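You operate a simulated robot arm through the tools that you are given. There is no shell and no other tool.

You are at the controls of a simulated two-armed robot. One attempt, no reset.

## Task
Measure off the length of tape on the yellow job ticket.
Fine: press the tape reel's zero key once, free its brake before you crank, stop when the counter shows the length, then put the brake on.
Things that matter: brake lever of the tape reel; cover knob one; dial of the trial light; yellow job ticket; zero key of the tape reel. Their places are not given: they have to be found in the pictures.

It is judged by the outcome, as a careful person would: the job done as asked, and still so three seconds after it is handed in. It fails if anything else is knocked over, pushed out of place, dropped, spilled or broken.

## Robot
Two 6-joint arms with fingered hands on one trunk that stands fixed in place. Base frame: the origin is at the foot of the trunk, x ahead of it, y to its left, z up. Readings come in m, rad, newtons and seconds.
The left shoulder is at [0.02, 0.157, 0.829], the right one opposite. With the tool pointing down near the work surface each hand reaches from about 0.1 to 0.78 m from the base axis, measured 20 degrees to its own side. Payload 4.1 kg a hand.
The tool frame of a hand sits at the grasp point between the pads (the TCP): z along the fingers, y along the line on which they close. The tips reach 0.033 m beyond it. The gripper opens to 0.112 m; its body begins 0.039 m behind the TCP. The gripper is a hand of 4 fingers: y runs from the thumb to the fingers, the wrist lies at [-0.016, -0.118, -0.2] in the tool frame, and closing takes about 1.5 s.
Orientation is that of the tool frame in the base frame, as a unit quaternion [x, y, z, w]. With the fingers straight down and the wrist toward the robot, the tool's x, y and z point along [0, 1, 0], [1, 0, 0] and [0, 0, -1] of the base frame.

## Interface
- The arms move only by the tool play_rows. It takes "left_commands", "right_commands" or both (then of equal length, played together; a hand with none holds still); each is a list of rows, each a list of 6 numbers: the turn, a rotation vector about the base's x, y, z in rad, then the shift along the base's x, y, z in m. In form: [[ax, ay, az, dx, dy, dz], ...]. A call has 1 to 20 rows; each row shifts and turns the commanded pose from where the row before left it. "left_claw" and "right_claw" are, for a hand that has rows, the gripper command, from -1 (shut) to 1 (fully open), values between in proportion, set as the call begins (left out, the last holds). Rows are played at 5 a second. More than 0.05 m and 0.15 rad between two rows, or a gripper value outside its range, and nothing of the call is played. A pose out of reach is approached as far as the arm can. The call stops where the force on the tool passes 40 N (or 10 N more than at its start, if that is more) or the arm is blocked; 0.2 s more then pass. Each finger travels about 0.072 m/s and halts on what it meets, pressing with about 26 N; the grip force reading is that of the motor and also rises with nothing between the fingers. The clock runs only during rows and for 0.2 s after the last one: add rows that do not move to give the fingers time. The reply holds the time, the measured pose of the TCP, the force on the tool along the base axes, the opening and the grip force, in the units named above and with some noise, with the torque about the TCP (base axes, N m) and any sound that the robot's microphone picked up, and new pictures: "views" is both (left out), scene, wrist or none (wrist: the cameras of the hands that moved).
- Cameras (640 x 400 px; columns grow to the right, rows downward): "scene" is now at [0.0556, -0.0321, 1.4699]; the picture's right is [-0.36, -0.93, 0.00], its down [-0.47, 0.18, -0.87] and it looks along [0.81, -0.31, -0.50] (base axes); focal length 314 px, centre (320, 200). "left" rides on the left gripper at [-0.066, -0.089, -0.13] in its tool frame; the picture's right is [-0.79, -0.29, 0.54], its down [0.55, -0.71, 0.44] and it looks along [0.26, 0.64, 0.72] (tool axes); focal length 247 px, centre (320, 200). "right" rides on the right gripper at [0.066, -0.089, -0.13] in its tool frame; the picture's right is [-0.79, 0.29, -0.54], its down [-0.55, -0.71, 0.44] and it looks along [-0.26, 0.64, 0.72] (tool axes); focal length 247 px, centre (320, 200).
- finger_targets(index, middle, ring, thumb_bend, thumb_turn, hand): sets how far each is bent, from 0 (flat) to 1 (curled in); at 0.3 the hand is open as for a grip, at 0.7 the pads meet at the TCP. One left out holds its place. A second passes; each finger stops where it meets its share of the squeeze, and holds until it gets a number again. A gripper value or a shape takes the hand back. It gives what a move gives, with no picture; readings hold the bend of each and the force on the fingers (four entries, about 0 where the hand has none), thumb and palm. thumb_turn goes from beside the hand (0) to across from the fingers (1), as for a grip.
- set_grasp(shape, hand): the hand has 4 fingers and takes this shape, open, in about a second: jaw (thumb against the fingers, like two jaws); tri (thumb and two fingers); tip (a fingertip pinch); poke (one finger out to press); point (the index stretched); flat (the hand flat); cup (the hand cupped); fist (a fist). The gripper value then closes the fingers along that shape, each until it touches; the sizes above hold for jaw. It gives what a move gives, with no picture.
- pan_tilt(pan, tilt): turns the head with the scene camera to pan (to the left, within 1.501 rad either way) and tilt (down, from -0.506 to 1.204), counted from straight ahead of the robot. It gives what a move gives, and a new picture of the scene camera.
- pixel_to_xyz(camera, pixels): there is no depth. For up to 12 entries [column, row, z] of the newest picture of that camera ("zoom" is the newest enlarged one), the place [x, y] in the base frame at which the ray of that pixel passes the height z, good to about 0.003 m. The clock stands still meanwhile.
- inspect(camera, box): a new picture of the part [left, top, right, bottom] of that camera's present view, enlarged. The clock stands still meanwhile.
- hand_in(): hands the job in; it is judged then, once.

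Unless the task says otherwise, let go and move clear before handing in.

The tools are called after "Emit:" as a command line: name --argument value ..., lists and objects as JSON in quotes. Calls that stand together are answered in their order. play_rows: Moves the arms, as the interface text tells. Its arguments: {"type":"object","properties":{"left_commands":{"type":"array","items":{"type":"array","items":{"type":"number"}}},"left_claw":{"type":"number"},"right_commands":{"type":"array","items":{"type":"array","items":{"type":"number"}}},"right_claw":{"type":"number"},"views":{"type":"string","enum":["both","scene","wrist","none"]}},"required":[]} The other tools are called the same way: set_grasp (shape, hand) gives the hand a shape; finger_targets (index, middle, ring, thumb_bend, thumb_turn, hand) moves the fingers one by one; pan_tilt (pan, tilt) turns the head that bears the scene camera; pixel_to_xyz (camera, pixels) gives the place at which the rays of pixels pass given heights; inspect (camera, box) takes an enlarged picture of a part of a camera's view; hand_in () hands the job in.

At the start:

```text
clock: 0.0
left_tool_pos: [0.322, -0.0038, 1.3046]
left_ee_rot: [0.84, 0.543, 0.0, 0.0]
left_force: [-0.1, -0.2, 0.6]
left_moment: [-0.01, 0.03, -0.02]
left_opening: 0.1115
left_grasp_force: 0.0
left_shape: jaw
left_bend: [0.3, 0.3, 0.3, 0.3, 0.98]
left_finger forces: [0.0, 0.0, 0.0, 0.1, 0.1, 0.1]
right_tool_pos: [0.3061, -0.3479, 1.3049]
right_ee_rot: [0.84, 0.543, 0.0, 0.001]
right_force: [0.8, -0.5, -0.2]
right_moment: [-0.02, -0.01, -0.02]
right_opening: 0.1114
right_grasp_force: 0.1
right_shape: jaw
right_bend: [0.3, 0.3, 0.3, 0.3, 0.98]
right_finger forces: [0.1, 0.0, 0.1, 0.1, 0.0, 0.1]
head pan, tilt (commanded): [-0.368, 0.525]
```

scene: 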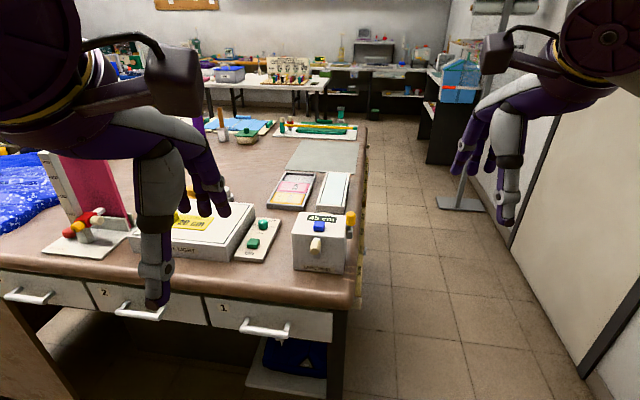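
right: 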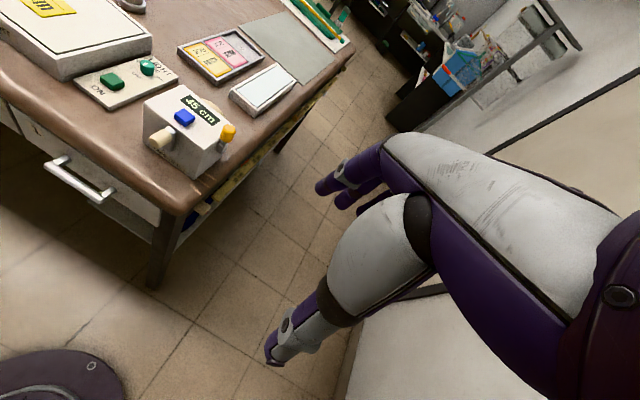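
left: 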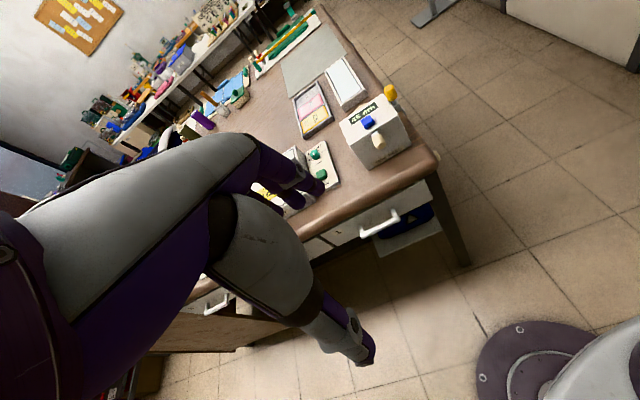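

The scene shows a table with a tape-reel-like box at about (320,240) reading "45 cm", a box with a yellow sheet "20 cm" near (190,220), a switch panel near (258,238), and a tray with coloured tickets near (293,188). I'll enlarge these areas before moving anything.

Emit:
inspect --camera "scene" --box '[230, 150, 390, 290]'

Emit:
inspect --camera "scene" --box '[20, 130, 270, 300]'

Emit:
inspect --camera "right" --box '[0, 0, 360, 225]'

Emit:
inspect --camera "left" --box '[240, 60, 440, 200]'

```text
2.86 times, centred on (310, 220) of scene
```

zoom: 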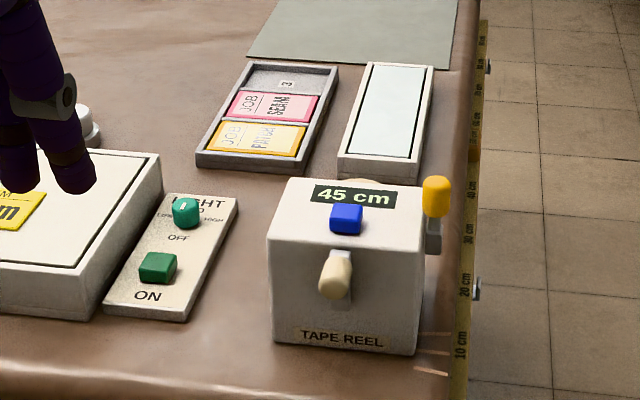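

```text
2.35 times, centred on (145, 215) of scene
```

zoom: 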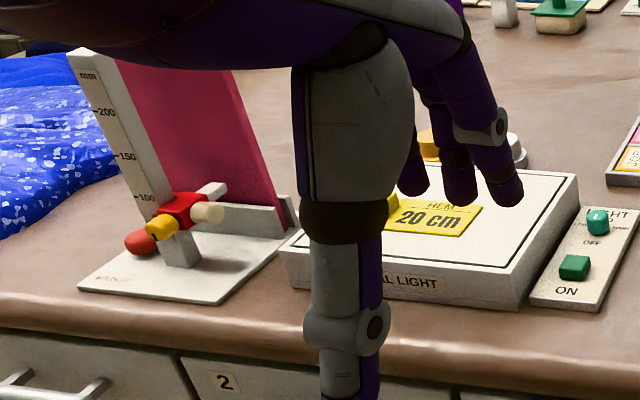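

```text
1.78 times, centred on (180, 112) of right
```

zoom: 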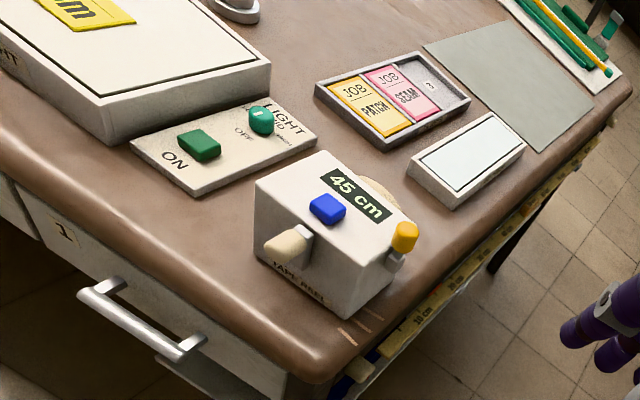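

```text
2.86 times, centred on (340, 130) of left
```

zoom: 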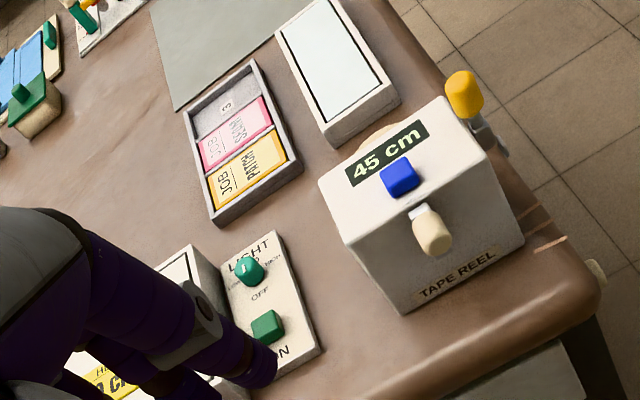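

The tray at about (293,188) holds a yellow and a pink "JOB" ticket, and a yellow "HEM 20 cm" note sits on the trial light, partly hidden by the left hand. I'll pan the head to see the rest of the table before deciding.

Emit:
pan_tilt --pan 0.1 --tilt 0.6

Emit:
pan_tilt --pan 0.6 --tilt 0.6

Emit:
pan_tilt --pan -0.4 --tilt 0.9

```text
clock: 0.9
left_tool_pos: [0.3209, -0.0042, 1.305]
left_ee_rot: [0.84, 0.543, 0.0, 0.0]
left_force: [0.8, 0.9, -0.7]
left_moment: [0.0, 0.01, -0.01]
left_opening: 0.1116
left_grasp_force: 0.2
left_shape: jaw
left_bend: [0.3, 0.3, 0.3, 0.3, 0.98]
left_finger forces: [0.0, 0.1, 0.1, 0.0, 0.0, 0.0]
right_tool_pos: [0.3059, -0.3494, 1.3044]
right_ee_rot: [0.839, 0.543, 0.0, 0.0]
right_force: [-0.2, 0.6, -0.3]
right_moment: [-0.01, -0.02, 0.04]
right_opening: 0.1117
right_grasp_force: 0.1
right_shape: jaw
right_bend: [0.3, 0.3, 0.3, 0.3, 0.98]
right_finger forces: [0.1, 0.1, 0.0, 0.0, 0.0, 0.0]
head pan, tilt (commanded): [0.099, 0.6]
```

scene: 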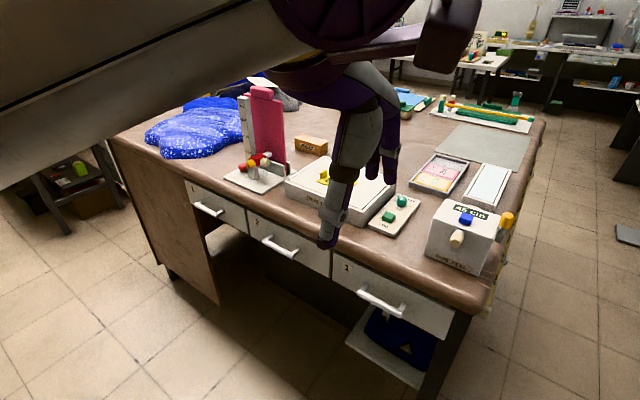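

```text
clock: 1.8
left_tool_pos: [0.3207, -0.0042, 1.3059]
left_ee_rot: [0.84, 0.543, 0.0, 0.001]
left_force: [1.1, -0.2, -1.3]
left_moment: [-0.01, 0.04, 0.02]
left_opening: 0.1115
left_grasp_force: 0.1
left_shape: jaw
left_bend: [0.3, 0.3, 0.3, 0.3, 0.98]
left_finger forces: [0.0, 0.1, 0.0, 0.0, 0.0, 0.0]
right_tool_pos: [0.3065, -0.3487, 1.3055]
right_ee_rot: [0.84, 0.542, 0.0, -0.001]
right_force: [0.6, -0.3, -0.9]
right_moment: [-0.02, 0.02, -0.01]
right_opening: 0.1117
right_grasp_force: 0.0
right_shape: jaw
right_bend: [0.3, 0.3, 0.3, 0.3, 0.98]
right_finger forces: [0.0, 0.1, 0.0, 0.1, 0.0, 0.0]
head pan, tilt (commanded): [0.6, 0.6]
```

scene: 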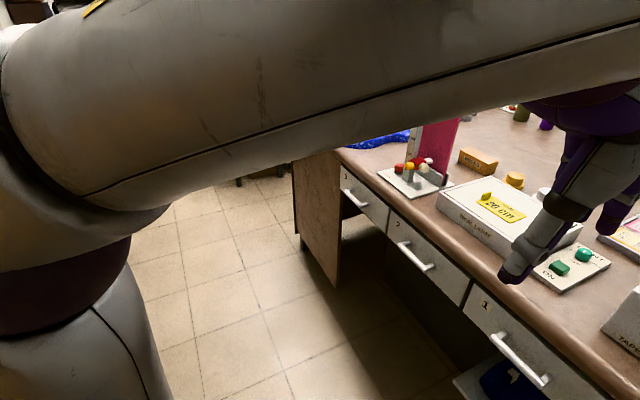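

```text
clock: 3.1
left_tool_pos: [0.3209, -0.004, 1.3044]
left_ee_rot: [0.84, 0.543, -0.001, -0.001]
left_force: [-0.1, 0.2, 0.7]
left_moment: [0.03, -0.02, 0.04]
left_opening: 0.1116
left_grasp_force: 0.0
left_shape: jaw
left_bend: [0.3, 0.3, 0.3, 0.3, 0.98]
left_finger forces: [0.0, 0.0, 0.0, 0.0, 0.1, 0.0]
right_tool_pos: [0.3059, -0.3489, 1.3049]
right_ee_rot: [0.84, 0.543, 0.0, 0.0]
right_force: [1.0, 0.3, -0.1]
right_moment: [0.05, 0.06, -0.02]
right_opening: 0.1114
right_grasp_force: 0.0
right_shape: jaw
right_bend: [0.3, 0.3, 0.3, 0.3, 0.98]
right_finger forces: [0.0, 0.0, 0.0, 0.1, 0.0, 0.0]
head pan, tilt (commanded): [-0.4, 0.901]
```

scene: 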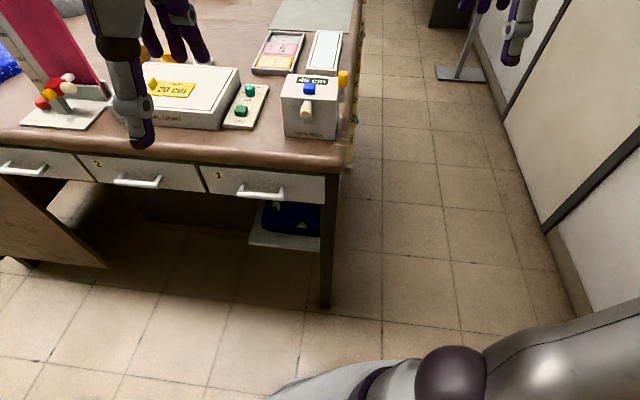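

The trial light now shows at about (190,95) with a yellow knob at (152,83) beside the "20 cm" ticket, and the tray is at (278,52). I'll enlarge these to see which yellow ticket is the job ticket.

Emit:
inspect --camera "scene" --box '[130, 55, 240, 135]'

Emit:
inspect --camera "scene" --box '[240, 20, 360, 140]'

Emit:
inspect --camera "right" --box '[160, 20, 260, 82]'

Emit:
inspect --camera "right" --box '[70, 40, 190, 115]'

```text
5.00 times, centred on (185, 95) of scene
```

zoom: 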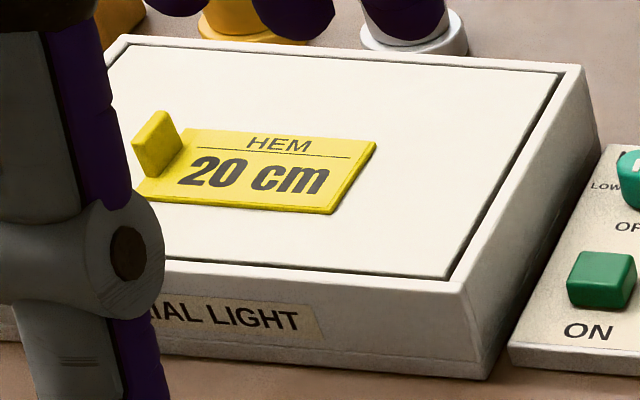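

```text
3.33 times, centred on (300, 80) of scene
```

zoom: 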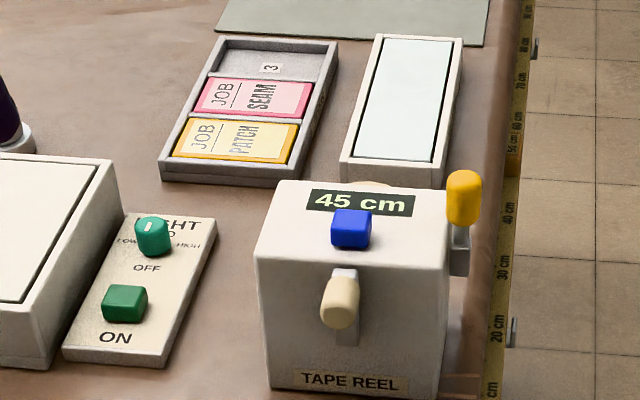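

```text
6.40 times, centred on (210, 51) of right
```

zoom: 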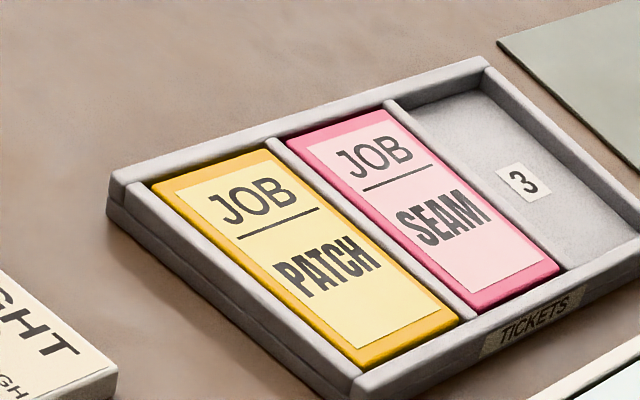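

```text
5.33 times, centred on (130, 78) of right
```

zoom: 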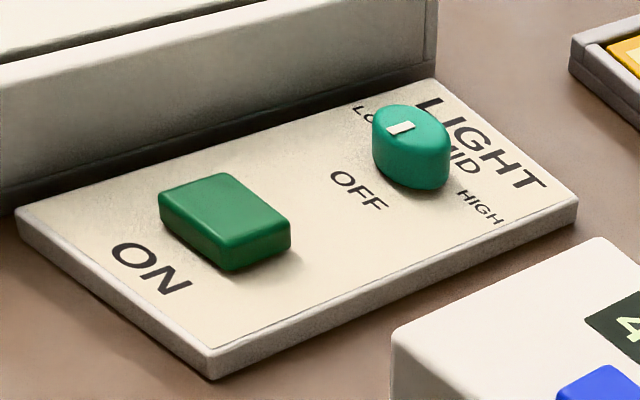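

The tray labelled "TICKETS" holds a yellow "JOB PATCH" and a pink "JOB SEAM" with no length visible, while the "HEM 20 cm" yellow plate with a raised knob lies on the trial light. The left hand hides things behind the light (yellow and white knobs near (215,10)), so I'll move it up and aside.

Emit:
play_rows --left_commands '[[0, 0, 0, -0.02, 0.05, 0], [0, 0, 0, -0.02, 0.05, 0], [0, 0, 0, -0.02, 0.05, 0], [0, 0, 0, -0.02, 0.05, 0], [0, 0, 0, 0, 0.05, 0], [0, 0, 0, 0, 0.05, 0], [0, 0, 0, 0, 0.05, 0]]' --views "both"

Emit:
pan_tilt --pan -0.1 --tilt 0.5

```text
refused: row 1 steps farther than a row can; nothing moved
```

```text
clock: 4.0
left_tool_pos: [0.3203, -0.003, 1.3048]
left_ee_rot: [0.84, 0.543, 0.0, 0.0]
left_force: [-0.5, 0.1, -1.4]
left_moment: [-0.01, -0.02, -0.02]
left_opening: 0.1116
left_grasp_force: 0.0
left_shape: jaw
left_bend: [0.3, 0.3, 0.3, 0.3, 0.98]
left_finger forces: [0.0, 0.0, 0.0, 0.0, 0.0, 0.0]
right_tool_pos: [0.3065, -0.348, 1.3058]
right_ee_rot: [0.84, 0.543, 0.0, -0.001]
right_force: [-0.4, -0.2, 0.1]
right_moment: [0.03, -0.04, 0.03]
right_opening: 0.1114
right_grasp_force: 0.1
right_shape: jaw
right_bend: [0.3, 0.3, 0.3, 0.3, 0.98]
right_finger forces: [0.0, 0.1, 0.0, 0.0, 0.1, 0.0]
head pan, tilt (commanded): [-0.099, 0.499]
```

scene: 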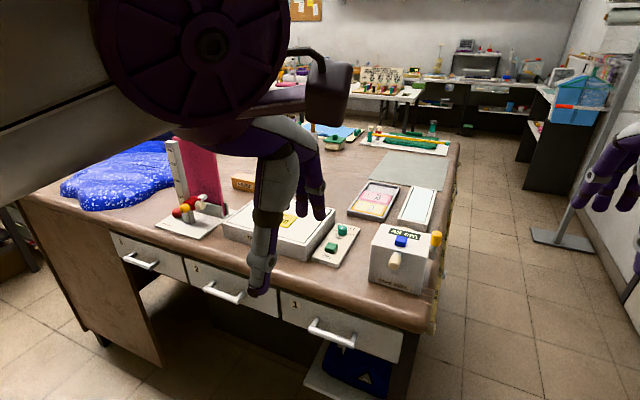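

The step was refused because the combined shift exceeded 0.05 m; the left hand still covers the area near (280,190). I'll repeat with smaller steps.

Emit:
play_rows --left_commands '[[0, 0, 0, -0.01, 0.045, 0], [0, 0, 0, -0.01, 0.045, 0], [0, 0, 0, -0.01, 0.045, 0], [0, 0, 0, -0.01, 0.045, 0], [0, 0, 0, 0, 0.045, 0], [0, 0, 0, 0, 0.045, 0], [0, 0, 0, 0, 0.045, 0], [0, 0, 0, 0, 0.045, 0]]' --views "both"

```text
clock: 5.8
left_tool_pos: [0.2817, 0.3582, 1.3052]
left_ee_rot: [0.84, 0.543, 0.0, 0.0]
left_force: [0.0, -0.5, 0.7]
left_moment: [0.03, 0.01, -0.03]
left_opening: 0.1117
left_grasp_force: 0.1
left_shape: jaw
left_bend: [0.3, 0.3, 0.3, 0.3, 0.98]
left_finger forces: [0.0, 0.0, 0.0, 0.1, 0.1, 0.0]
right_tool_pos: [0.3064, -0.3489, 1.3054]
right_ee_rot: [0.839, 0.543, 0.0, 0.0]
right_force: [0.1, 0.7, -0.2]
right_moment: [0.02, 0.0, 0.0]
right_opening: 0.1118
right_grasp_force: 0.0
right_shape: jaw
right_bend: [0.3, 0.3, 0.3, 0.3, 0.98]
right_finger forces: [0.1, 0.0, 0.1, 0.0, 0.0, 0.2]
head pan, tilt (commanded): [-0.099, 0.499]
```

scene: 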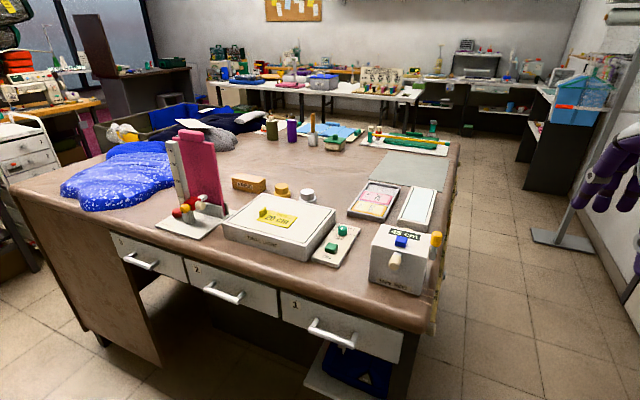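
left: 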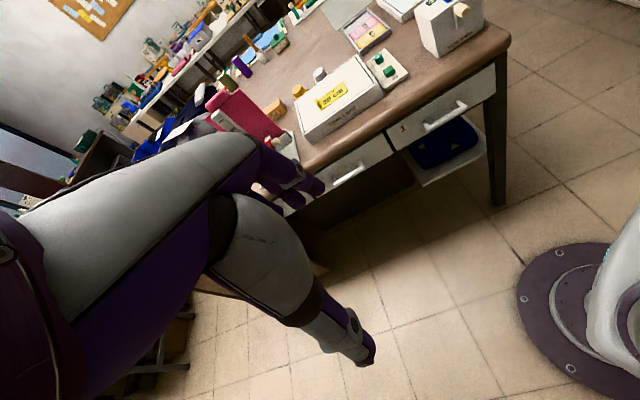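

The left hand is clear and I now see an orange labelled block at (249,183), a yellow piece (281,190), a white piece (308,194), and stitching tools at the back. I'll enlarge each of these.

Emit:
inspect --camera "scene" --box '[150, 160, 350, 270]'

Emit:
inspect --camera "scene" --box '[250, 60, 460, 170]'

Emit:
inspect --camera "scene" --box '[200, 0, 440, 110]'

Emit:
inspect --camera "scene" --box '[330, 170, 460, 300]'

Emit:
inspect --camera "scene" --box '[350, 55, 425, 100]'

```text
3.20 times, centred on (250, 215) of scene
```

zoom: 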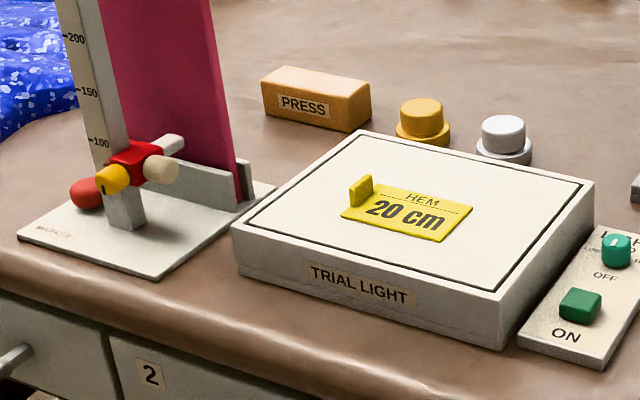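

```text
3.05 times, centred on (355, 115) of scene
```

zoom: 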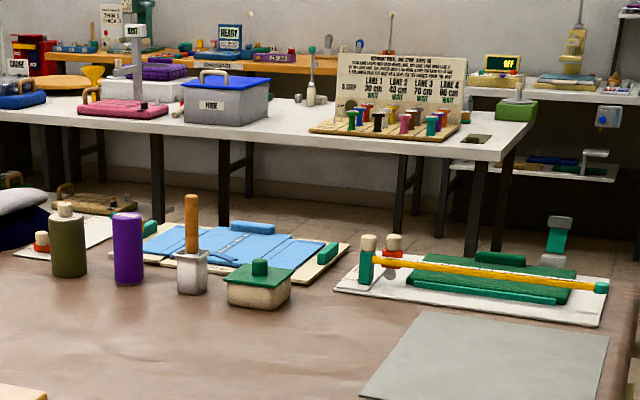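

```text
2.67 times, centred on (320, 55) of scene
```

zoom: 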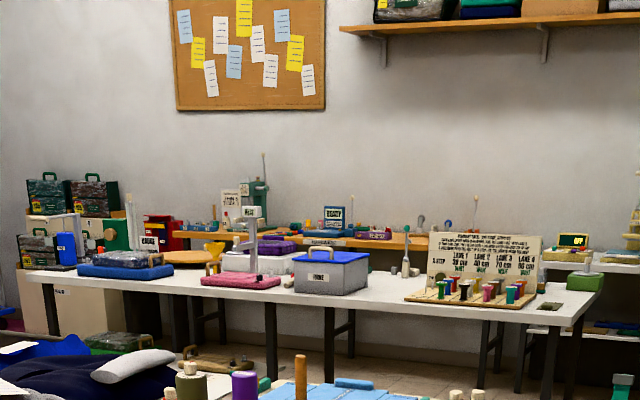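

```text
3.08 times, centred on (395, 235) of scene
```

zoom: 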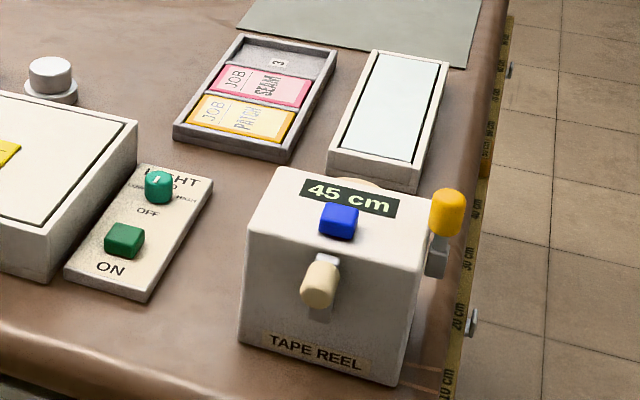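

```text
8.53 times, centred on (388, 78) of scene
```

zoom: 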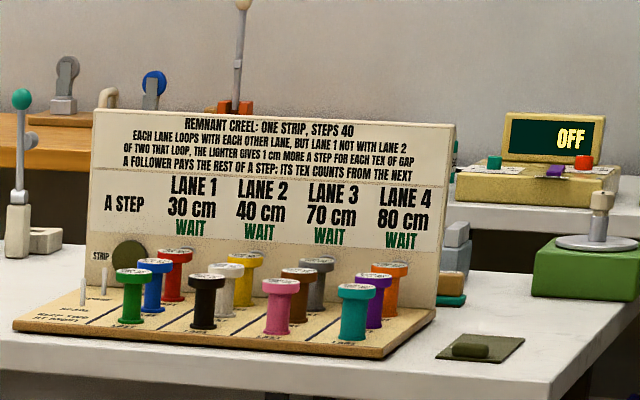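

The back-of-room boards are unrelated; the candidates are the "JOB PATCH" ticket in the tray and the "HEM 20 cm" ticket at (280,216). I'll zoom strongly on the tray, ticket, the yellow and white knobs, and the pale box.

Emit:
inspect --camera "scene" --box '[250, 200, 305, 234]'

Emit:
inspect --camera "scene" --box '[262, 175, 326, 210]'

Emit:
inspect --camera "scene" --box '[342, 175, 406, 225]'

Emit:
inspect --camera "scene" --box '[360, 220, 450, 300]'

Emit:
inspect --camera "scene" --box '[305, 215, 365, 270]'

Emit:
inspect --camera "scene" --box '[155, 130, 240, 240]'

```text
11.64 times, centred on (278, 217) of scene
```

zoom: 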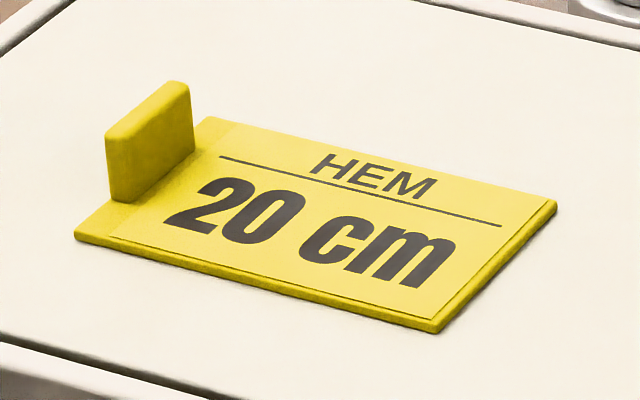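

```text
10.00 times, centred on (294, 192) of scene
```

zoom: 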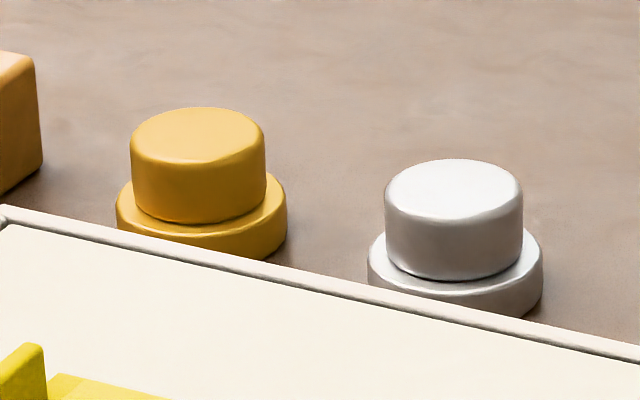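

```text
8.00 times, centred on (374, 200) of scene
```

zoom: 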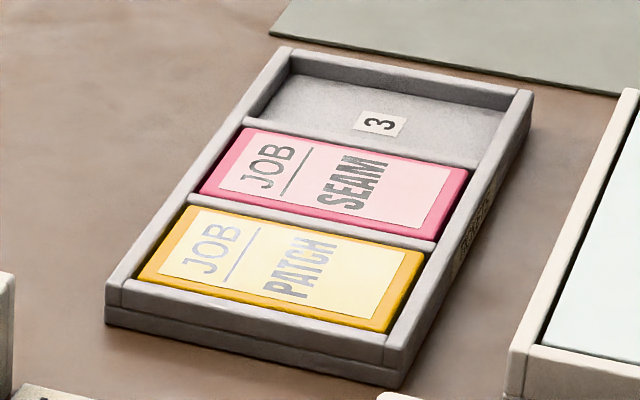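

```text
5.00 times, centred on (405, 260) of scene
```

zoom: 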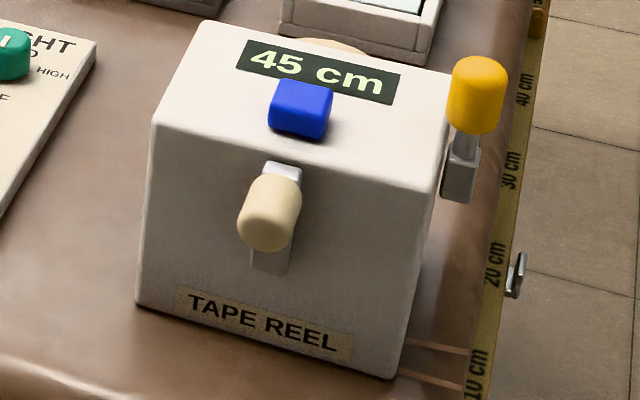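

```text
7.27 times, centred on (335, 242) of scene
```

zoom: 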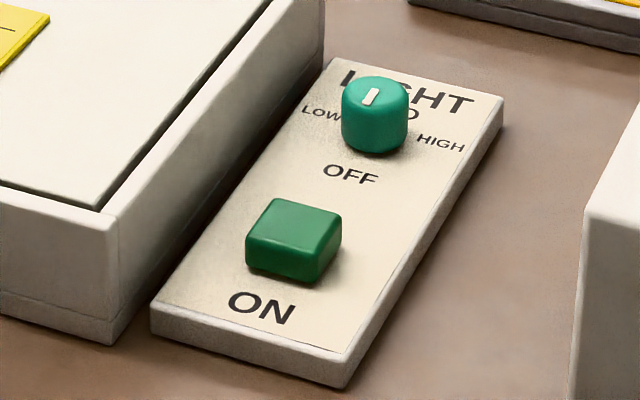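

```text
3.64 times, centred on (198, 185) of scene
```

zoom: 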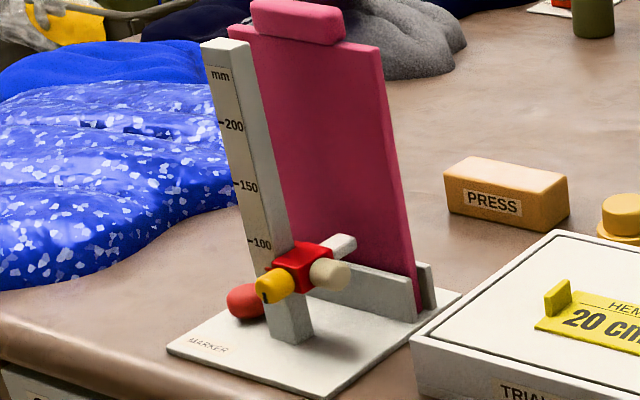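

"HEM 20 cm" is a bright-yellow ticket with a tab, and the tray holds amber "JOB PATCH" and pink "JOB SEAM" with no lengths. I'll look at the pale box, the table edge tape, the shelf, and the tray from the other cameras to settle what each is.

Emit:
inspect --camera "scene" --box '[385, 175, 465, 235]'

Emit:
inspect --camera "right" --box '[220, 50, 310, 120]'

Emit:
inspect --camera "right" --box '[120, 70, 260, 180]'

Emit:
inspect --camera "scene" --box '[290, 320, 430, 400]'

Emit:
inspect --camera "scene" --box '[250, 105, 460, 200]'

Emit:
inspect --camera "scene" --box '[0, 90, 250, 230]'

```text
6.67 times, centred on (425, 205) of scene
```

zoom: 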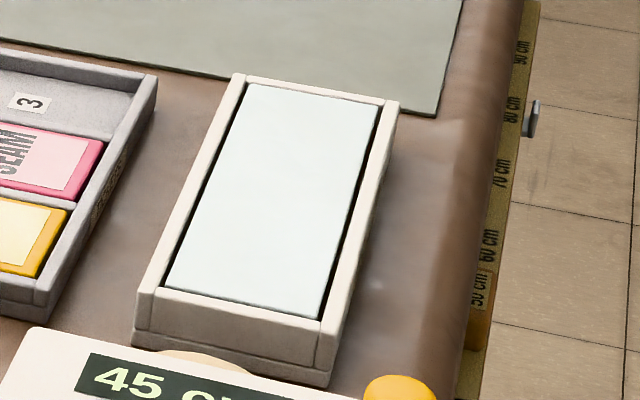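

```text
5.71 times, centred on (265, 85) of right
```

zoom: 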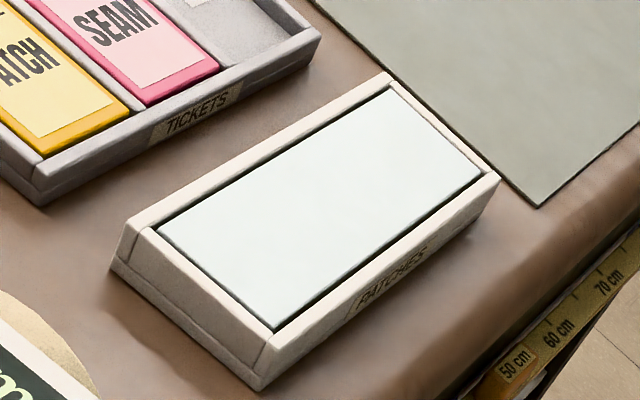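

```text
3.64 times, centred on (190, 125) of right
```

zoom: 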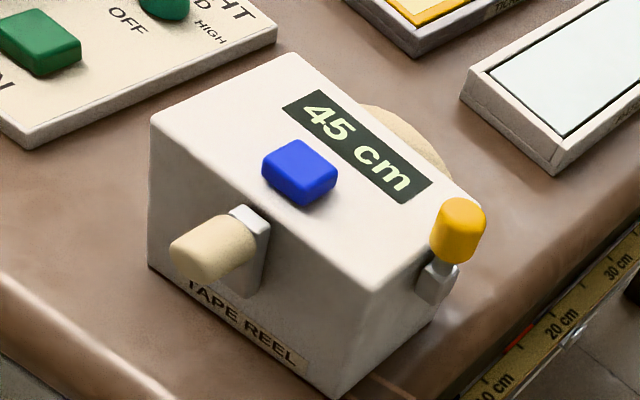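

```text
4.57 times, centred on (360, 360) of scene
```

zoom: 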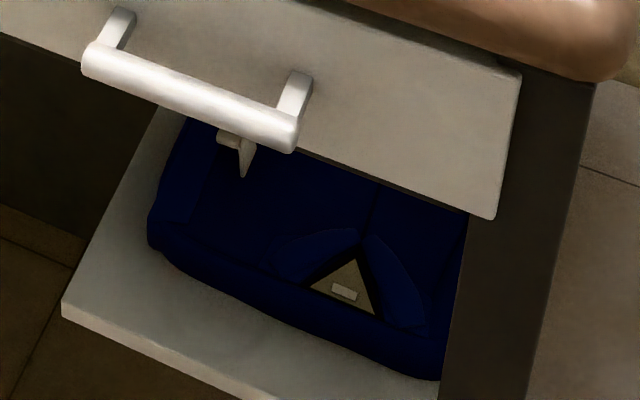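

```text
3.05 times, centred on (355, 152) of scene
```

zoom: 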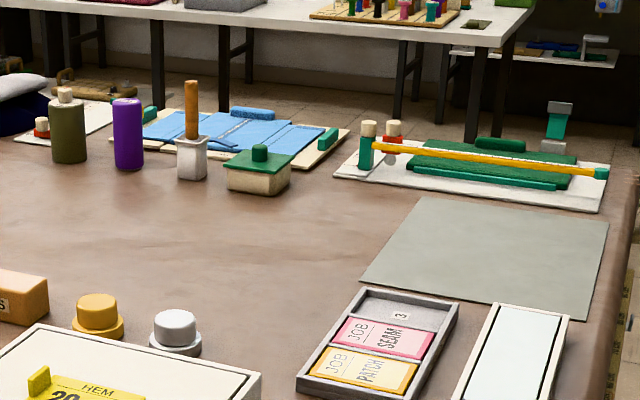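

```text
2.56 times, centred on (125, 160) of scene
```

zoom: 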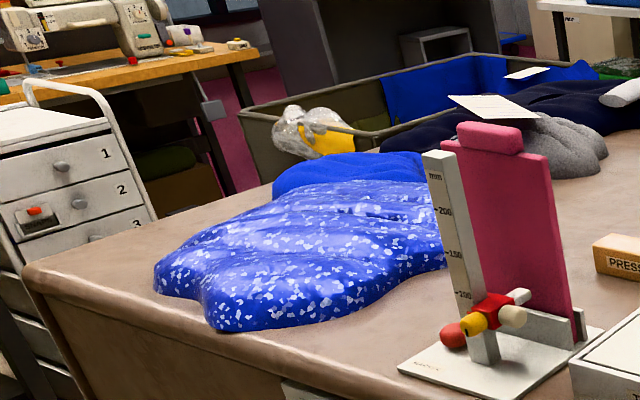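

The trays are labelled "TICKETS" and "PATCHES"; no other length card shows. Now I'll get positions: the blue key is at scene (401,241.6) and right-camera (184.2,117.3), so I can triangulate its height and others.

Emit:
pixel_to_xyz --camera "scene" --pixels '[[401, 241.6, 0.8], [401, 241.6, 0.9], [401, 241.6, 1.0], [394.6, 262.2, 0.8], [394.6, 262.2, 0.9], [394.6, 262.2, 1.0], [436.6, 237.4, 0.8], [436.6, 237.4, 0.9], [436.6, 237.4, 1.0]]'

Emit:
pixel_to_xyz --camera "right" --pixels '[[184.2, 117.3, 0.8], [184.2, 117.3, 0.9], [184.2, 117.3, 1.0], [160.6, 138.5, 0.8], [160.6, 138.5, 0.9], [160.6, 138.5, 1.0], [228, 133.5, 0.8], [228, 133.5, 0.9], [228, 133.5, 1.0]]'

Emit:
inspect --camera "scene" --box '[355, 198, 400, 226]'

Emit:
inspect --camera "right" --box '[175, 30, 235, 75]'

```text
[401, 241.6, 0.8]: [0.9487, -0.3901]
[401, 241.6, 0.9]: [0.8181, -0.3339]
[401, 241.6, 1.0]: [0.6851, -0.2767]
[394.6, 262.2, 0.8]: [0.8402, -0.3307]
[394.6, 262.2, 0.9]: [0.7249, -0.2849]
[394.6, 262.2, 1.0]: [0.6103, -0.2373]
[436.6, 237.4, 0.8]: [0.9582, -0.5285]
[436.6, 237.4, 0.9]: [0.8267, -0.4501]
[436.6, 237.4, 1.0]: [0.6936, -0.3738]
```

```text
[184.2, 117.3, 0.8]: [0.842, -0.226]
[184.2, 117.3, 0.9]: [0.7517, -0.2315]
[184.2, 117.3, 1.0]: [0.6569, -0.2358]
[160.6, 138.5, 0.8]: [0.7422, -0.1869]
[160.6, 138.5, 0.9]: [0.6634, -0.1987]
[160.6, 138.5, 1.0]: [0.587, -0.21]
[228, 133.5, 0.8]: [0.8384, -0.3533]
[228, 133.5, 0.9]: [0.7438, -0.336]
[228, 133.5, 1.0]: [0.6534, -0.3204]
```

```text
14.22 times, centred on (378, 212) of scene
```

zoom: 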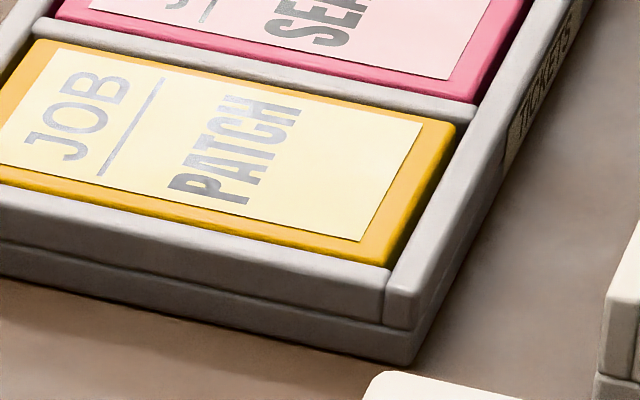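

```text
8.89 times, centred on (205, 52) of right
```

zoom: 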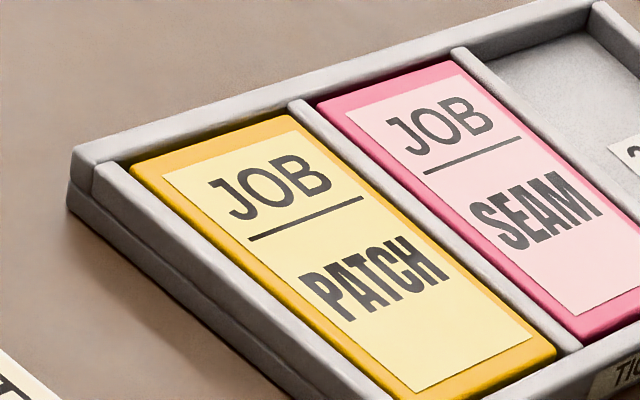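

PATCH carries no length even at 14x, so the HEM 20 cm ticket is the only yellow ticket with a length. The blue key triangulates to about (0.592,-0.238,1.07); I'll triangulate the reel's corners and knobs to get its frame.

Emit:
pixel_to_xyz --camera "scene" --pixels '[[372, 244.4, 1.05], [428.4, 258.4, 1.05], [381.6, 224, 1.05], [431.4, 234.4, 1.05], [368.4, 281, 0.95], [420, 295.6, 0.95], [372, 244.4, 0.95], [428.4, 258.4, 0.95], [381.6, 224, 0.95], [431.4, 234.4, 0.95], [368.4, 281, 0.9], [420, 295.6, 0.9]]'

Emit:
pixel_to_xyz --camera "right" --pixels '[[143.8, 102.5, 1.05], [204.3, 149.7, 1.05], [184.5, 85.2, 1.05], [143.3, 143.7, 0.95], [194.1, 179.1, 0.95], [143.8, 102.5, 0.95], [204.3, 149.7, 0.95], [184.5, 85.2, 0.95], [143.3, 143.7, 0.9], [194.1, 179.1, 0.9]]'

```text
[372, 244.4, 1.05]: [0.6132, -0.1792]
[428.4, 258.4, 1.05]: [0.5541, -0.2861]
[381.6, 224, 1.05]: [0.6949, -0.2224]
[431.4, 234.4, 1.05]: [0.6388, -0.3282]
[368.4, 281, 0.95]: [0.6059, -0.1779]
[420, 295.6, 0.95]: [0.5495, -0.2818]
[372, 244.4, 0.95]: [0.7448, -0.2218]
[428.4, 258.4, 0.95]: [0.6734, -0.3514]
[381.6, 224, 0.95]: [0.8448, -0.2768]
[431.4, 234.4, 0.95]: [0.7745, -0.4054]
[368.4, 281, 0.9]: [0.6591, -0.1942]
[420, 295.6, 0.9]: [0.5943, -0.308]
```

```text
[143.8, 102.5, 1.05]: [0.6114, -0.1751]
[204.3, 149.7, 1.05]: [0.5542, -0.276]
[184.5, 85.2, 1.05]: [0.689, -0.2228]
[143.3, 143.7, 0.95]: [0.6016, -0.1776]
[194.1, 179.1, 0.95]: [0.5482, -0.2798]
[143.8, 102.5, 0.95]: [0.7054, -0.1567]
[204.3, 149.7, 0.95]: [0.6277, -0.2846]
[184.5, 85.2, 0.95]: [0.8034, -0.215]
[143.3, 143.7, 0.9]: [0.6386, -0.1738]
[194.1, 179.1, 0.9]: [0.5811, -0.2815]
```

Triangulation gives the reel box top at z≈1.055, table at z≈0.955, and front face turned toward the robot (front edge from (0.612,-0.178) to (0.554,-0.283)). The cream crank handle is near (0.55,-0.21,1.05) and the yellow lever near (0.56,-0.30,1.10); I'll bring the right hand's camera to a closer side view to check the lever and crank.

Emit:
play_rows --right_commands '[[-0.0679, -0.0225, 0.1168, 0.0145, -0.0059, -0.00875], [-0.0679, -0.0225, 0.1168, 0.0145, -0.0059, -0.00875], [-0.0679, -0.0225, 0.1168, 0.0145, -0.0059, -0.00875], [-0.0679, -0.0225, 0.1168, 0.0145, -0.0059, -0.00875], [-0.0679, -0.0225, 0.1168, 0.0145, -0.0059, -0.00875], [-0.0679, -0.0225, 0.1168, 0.0145, -0.0059, -0.00875]]' --views "both"

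```text
clock: 7.2
left_tool_pos: [0.2821, 0.3579, 1.3028]
left_ee_rot: [0.84, 0.543, 0.0, 0.0]
left_force: [-0.4, -1.3, 0.0]
left_moment: [0.01, -0.01, 0.02]
left_opening: 0.1117
left_grasp_force: 0.1
left_shape: jaw
left_bend: [0.3, 0.3, 0.3, 0.3, 0.98]
left_finger forces: [0.1, 0.0, 0.1, 0.0, 0.1, 0.0]
right_tool_pos: [0.3921, -0.3822, 1.2525]
right_ee_rot: [0.585, 0.784, -0.051, 0.203]
right_force: [0.6, 0.9, 0.3]
right_moment: [-0.02, -0.02, -0.01]
right_opening: 0.1118
right_grasp_force: 0.0
right_shape: jaw
right_bend: [0.3, 0.3, 0.3, 0.3, 0.98]
right_finger forces: [0.0, 0.0, 0.1, 0.0, 0.0, 0.1]
head pan, tilt (commanded): [-0.099, 0.499]
```

scene: 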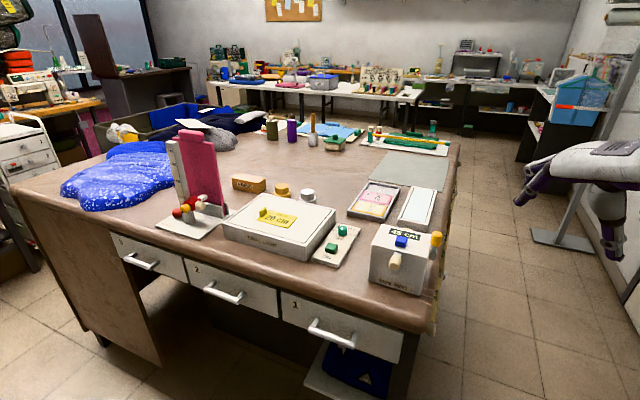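
right: 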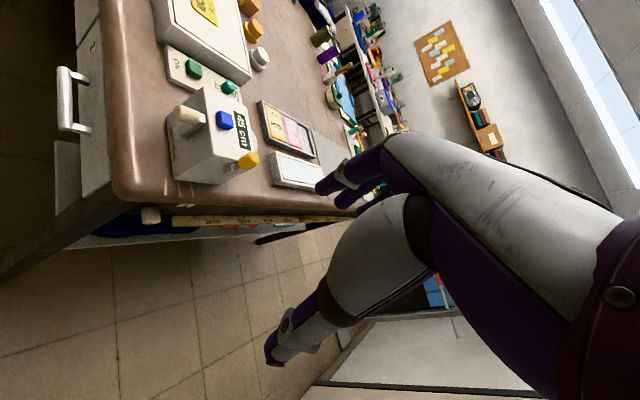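

The right-hand camera now sees the reel from its right side around (210,140), with the yellow lever at (247,160) and cream handle at (185,114). I'll zoom in there.

Emit:
inspect --camera "right" --box '[150, 70, 280, 200]'

Emit:
inspect --camera "right" --box '[220, 130, 270, 190]'

Emit:
inspect --camera "right" --box '[240, 0, 420, 150]'

```text
3.08 times, centred on (215, 135) of right
```

zoom: 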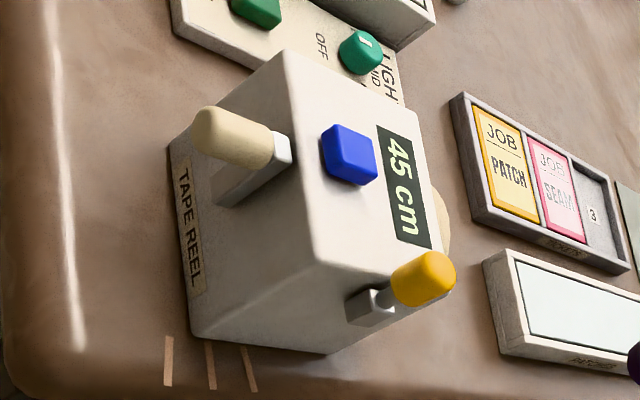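

```text
6.67 times, centred on (245, 160) of right
```

zoom: 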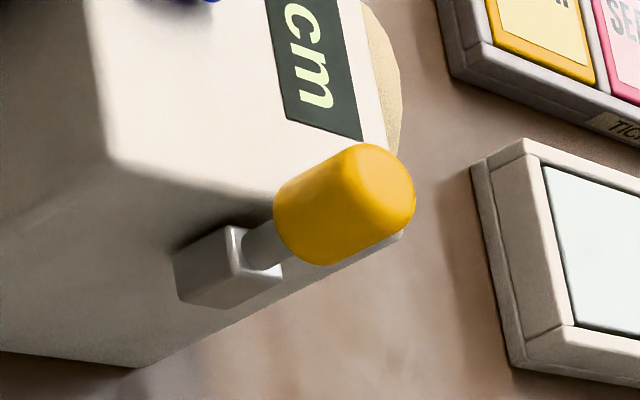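

```text
2.67 times, centred on (330, 75) of right
```

zoom: 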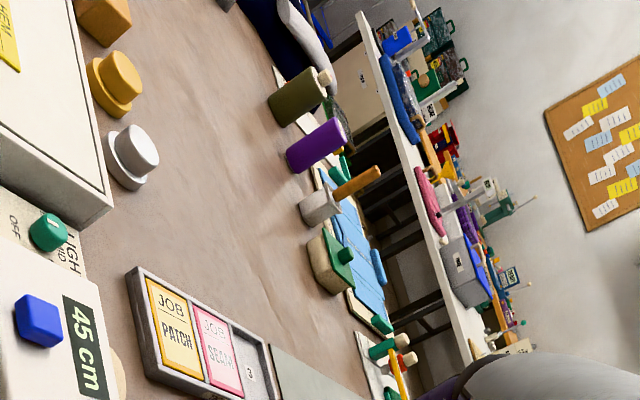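

From the side view, the brake lever is an upright shaft with yellow grip on a grey bracket on the right face, and the cream handle sits on a grey crank arm on the front face. I'll triangulate both ends of each from scene and right views.

Emit:
pixel_to_xyz --camera "scene" --pixels '[[437, 232, 1.12], [437, 232, 1.08], [436, 239, 1.1], [436, 239, 1.06], [434, 249.6, 1.08], [434, 249.6, 1.04], [394, 265, 1.06], [394, 265, 1.02], [398, 254.5, 1.06], [398, 254.5, 1.02], [398, 273.5, 1.02], [398, 273.5, 0.98]]'

Emit:
pixel_to_xyz --camera "right" --pixels '[[254.75, 159.25, 1.12], [254.75, 159.25, 1.08], [248.75, 160.4, 1.1], [248.75, 160.4, 1.06], [234.5, 167.5, 1.08], [234.5, 167.5, 1.04], [177, 112, 1.06], [177, 112, 1.02], [202, 118.6, 1.06], [202, 118.6, 1.02], [181.5, 133.2, 1.02], [181.5, 133.2, 0.98]]'

```text
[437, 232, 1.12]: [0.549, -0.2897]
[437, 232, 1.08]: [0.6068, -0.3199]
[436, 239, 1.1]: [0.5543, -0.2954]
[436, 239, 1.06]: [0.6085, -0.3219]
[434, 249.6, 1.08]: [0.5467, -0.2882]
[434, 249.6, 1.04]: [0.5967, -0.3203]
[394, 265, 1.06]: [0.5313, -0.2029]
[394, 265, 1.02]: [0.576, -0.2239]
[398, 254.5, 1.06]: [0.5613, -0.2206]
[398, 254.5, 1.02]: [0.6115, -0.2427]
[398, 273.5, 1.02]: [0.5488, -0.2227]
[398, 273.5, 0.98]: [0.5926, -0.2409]
```

```text
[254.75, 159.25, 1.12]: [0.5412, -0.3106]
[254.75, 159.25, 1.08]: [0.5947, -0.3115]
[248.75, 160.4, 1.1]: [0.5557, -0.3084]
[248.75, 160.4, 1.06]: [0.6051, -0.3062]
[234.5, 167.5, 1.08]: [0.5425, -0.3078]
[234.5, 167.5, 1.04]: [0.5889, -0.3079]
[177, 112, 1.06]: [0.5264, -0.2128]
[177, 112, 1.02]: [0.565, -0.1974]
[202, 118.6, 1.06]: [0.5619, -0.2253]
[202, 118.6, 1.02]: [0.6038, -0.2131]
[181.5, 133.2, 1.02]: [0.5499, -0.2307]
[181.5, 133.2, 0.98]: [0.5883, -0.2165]
```

The crank handle spans roughly (0.568,-0.224,1.054) to (0.540,-0.209,1.049), the arm's lower end is at z≈1.01, and the lever's grip is near (0.578,-0.307,1.08). I need the table front edge and crank pivot position, so I'll query edge pixels and get closer views.

Emit:
pixel_to_xyz --camera "scene" --pixels '[[400, 318, 0.95], [400, 328, 0.95], [300, 285, 0.95], [435, 300, 0.95], [440, 325, 0.95], [400, 318, 0.955], [330, 263, 0.955], [330, 262, 0.97], [343, 228, 0.97]]'

Emit:
inspect --camera "scene" --box '[350, 230, 470, 350]'

Emit:
inspect --camera "scene" --box '[375, 245, 425, 300]'

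```text
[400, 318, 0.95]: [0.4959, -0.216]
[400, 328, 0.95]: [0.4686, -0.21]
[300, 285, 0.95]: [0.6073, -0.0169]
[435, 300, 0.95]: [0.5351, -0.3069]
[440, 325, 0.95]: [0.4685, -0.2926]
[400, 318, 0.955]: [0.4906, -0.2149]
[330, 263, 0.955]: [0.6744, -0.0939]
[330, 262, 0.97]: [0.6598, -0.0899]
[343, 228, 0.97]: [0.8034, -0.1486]
```

```text
3.33 times, centred on (410, 290) of scene
```

zoom: 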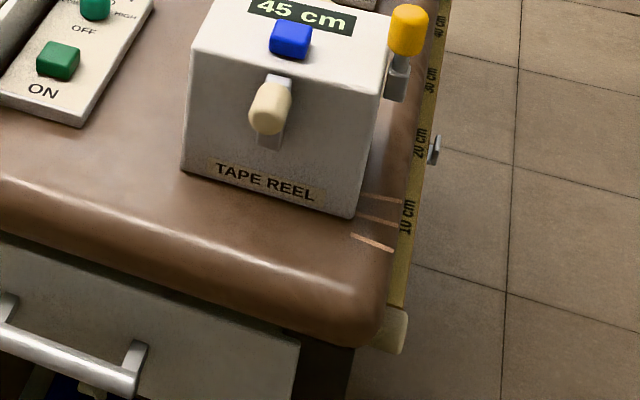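

```text
7.27 times, centred on (400, 272) of scene
```

zoom: 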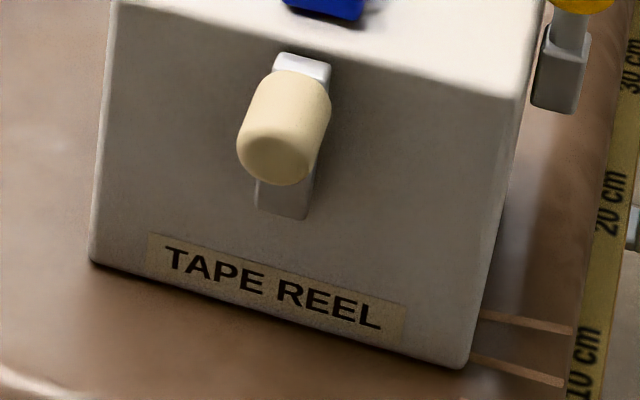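

The table's front edge runs parallel to the reel face about 9 cm before it, so a forward-pointing hand can work the crank later. First the zero key: I'll put the right hand in poke shape and turn it back to fingers-down, then look where the fingertip is.

Emit:
set_grasp --shape "poke" --hand "right"

Emit:
play_rows --right_commands '[[0.0679, 0.0225, -0.1168, 0.01, 0.005, 0.01], [0.0679, 0.0225, -0.1168, 0.01, 0.005, 0.01], [0.0679, 0.0225, -0.1168, 0.01, 0.005, 0.01], [0.0679, 0.0225, -0.1168, 0.01, 0.005, 0.01], [0.0679, 0.0225, -0.1168, 0.01, 0.005, 0.01], [0.0679, 0.0225, -0.1168, 0.01, 0.005, 0.01]]' --views "both"

```text
clock: 8.1
left_tool_pos: [0.2815, 0.3584, 1.3056]
left_ee_rot: [0.839, 0.543, -0.001, 0.0]
left_force: [-0.3, 0.1, -0.1]
left_moment: [-0.02, 0.01, 0.01]
left_opening: 0.1116
left_grasp_force: 0.0
left_shape: jaw
left_bend: [0.3, 0.3, 0.3, 0.3, 0.98]
left_finger forces: [0.0, 0.0, 0.0, 0.0, 0.1, 0.0]
right_tool_pos: [0.3912, -0.3827, 1.2521]
right_ee_rot: [0.585, 0.784, -0.051, 0.202]
right_force: [0.3, -0.4, 0.5]
right_moment: [-0.01, 0.02, -0.01]
right_opening: 0.0001
right_grasp_force: 0.1
right_shape: poke
right_bend: [0.7, 0.7, 0.99, 1.0, 1.0]
right_finger forces: [0.1, 0.0, 0.1, 0.1, 0.1, 0.0]
head pan, tilt (commanded): [-0.099, 0.499]
```

```text
clock: 9.5
left_tool_pos: [0.2802, 0.3576, 1.3054]
left_ee_rot: [0.84, 0.543, 0.0, 0.0]
left_force: [-0.4, 0.2, -1.0]
left_moment: [-0.01, 0.0, -0.01]
left_opening: 0.1116
left_grasp_force: 0.1
left_shape: jaw
left_bend: [0.3, 0.3, 0.3, 0.3, 0.98]
left_finger forces: [0.0, 0.0, 0.0, 0.1, 0.0, 0.0]
right_tool_pos: [0.4531, -0.3547, 1.3118]
right_ee_rot: [0.84, 0.543, 0.001, -0.001]
right_force: [-0.4, -0.4, -0.6]
right_moment: [-0.01, -0.04, 0.03]
right_opening: 0.0
right_grasp_force: 0.0
right_shape: poke
right_bend: [0.7, 0.7, 0.99, 1.0, 1.0]
right_finger forces: [0.0, 0.0, 0.1, 0.0, 0.0, 0.0]
head pan, tilt (commanded): [-0.099, 0.499]
```

scene: 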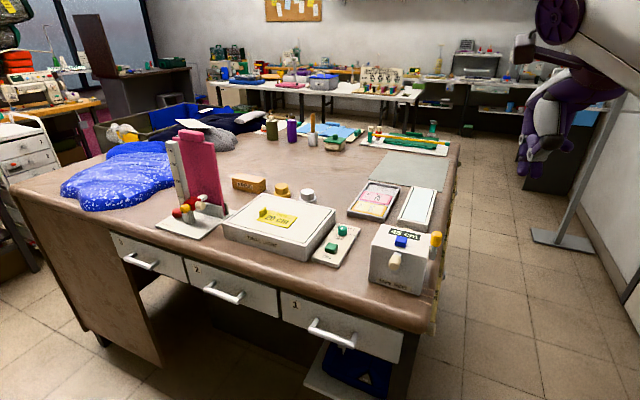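
right: 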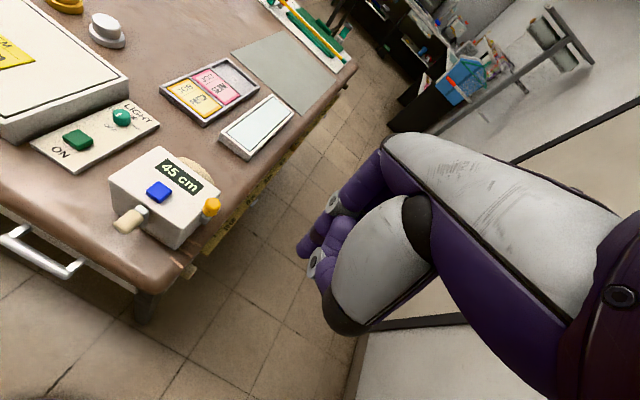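

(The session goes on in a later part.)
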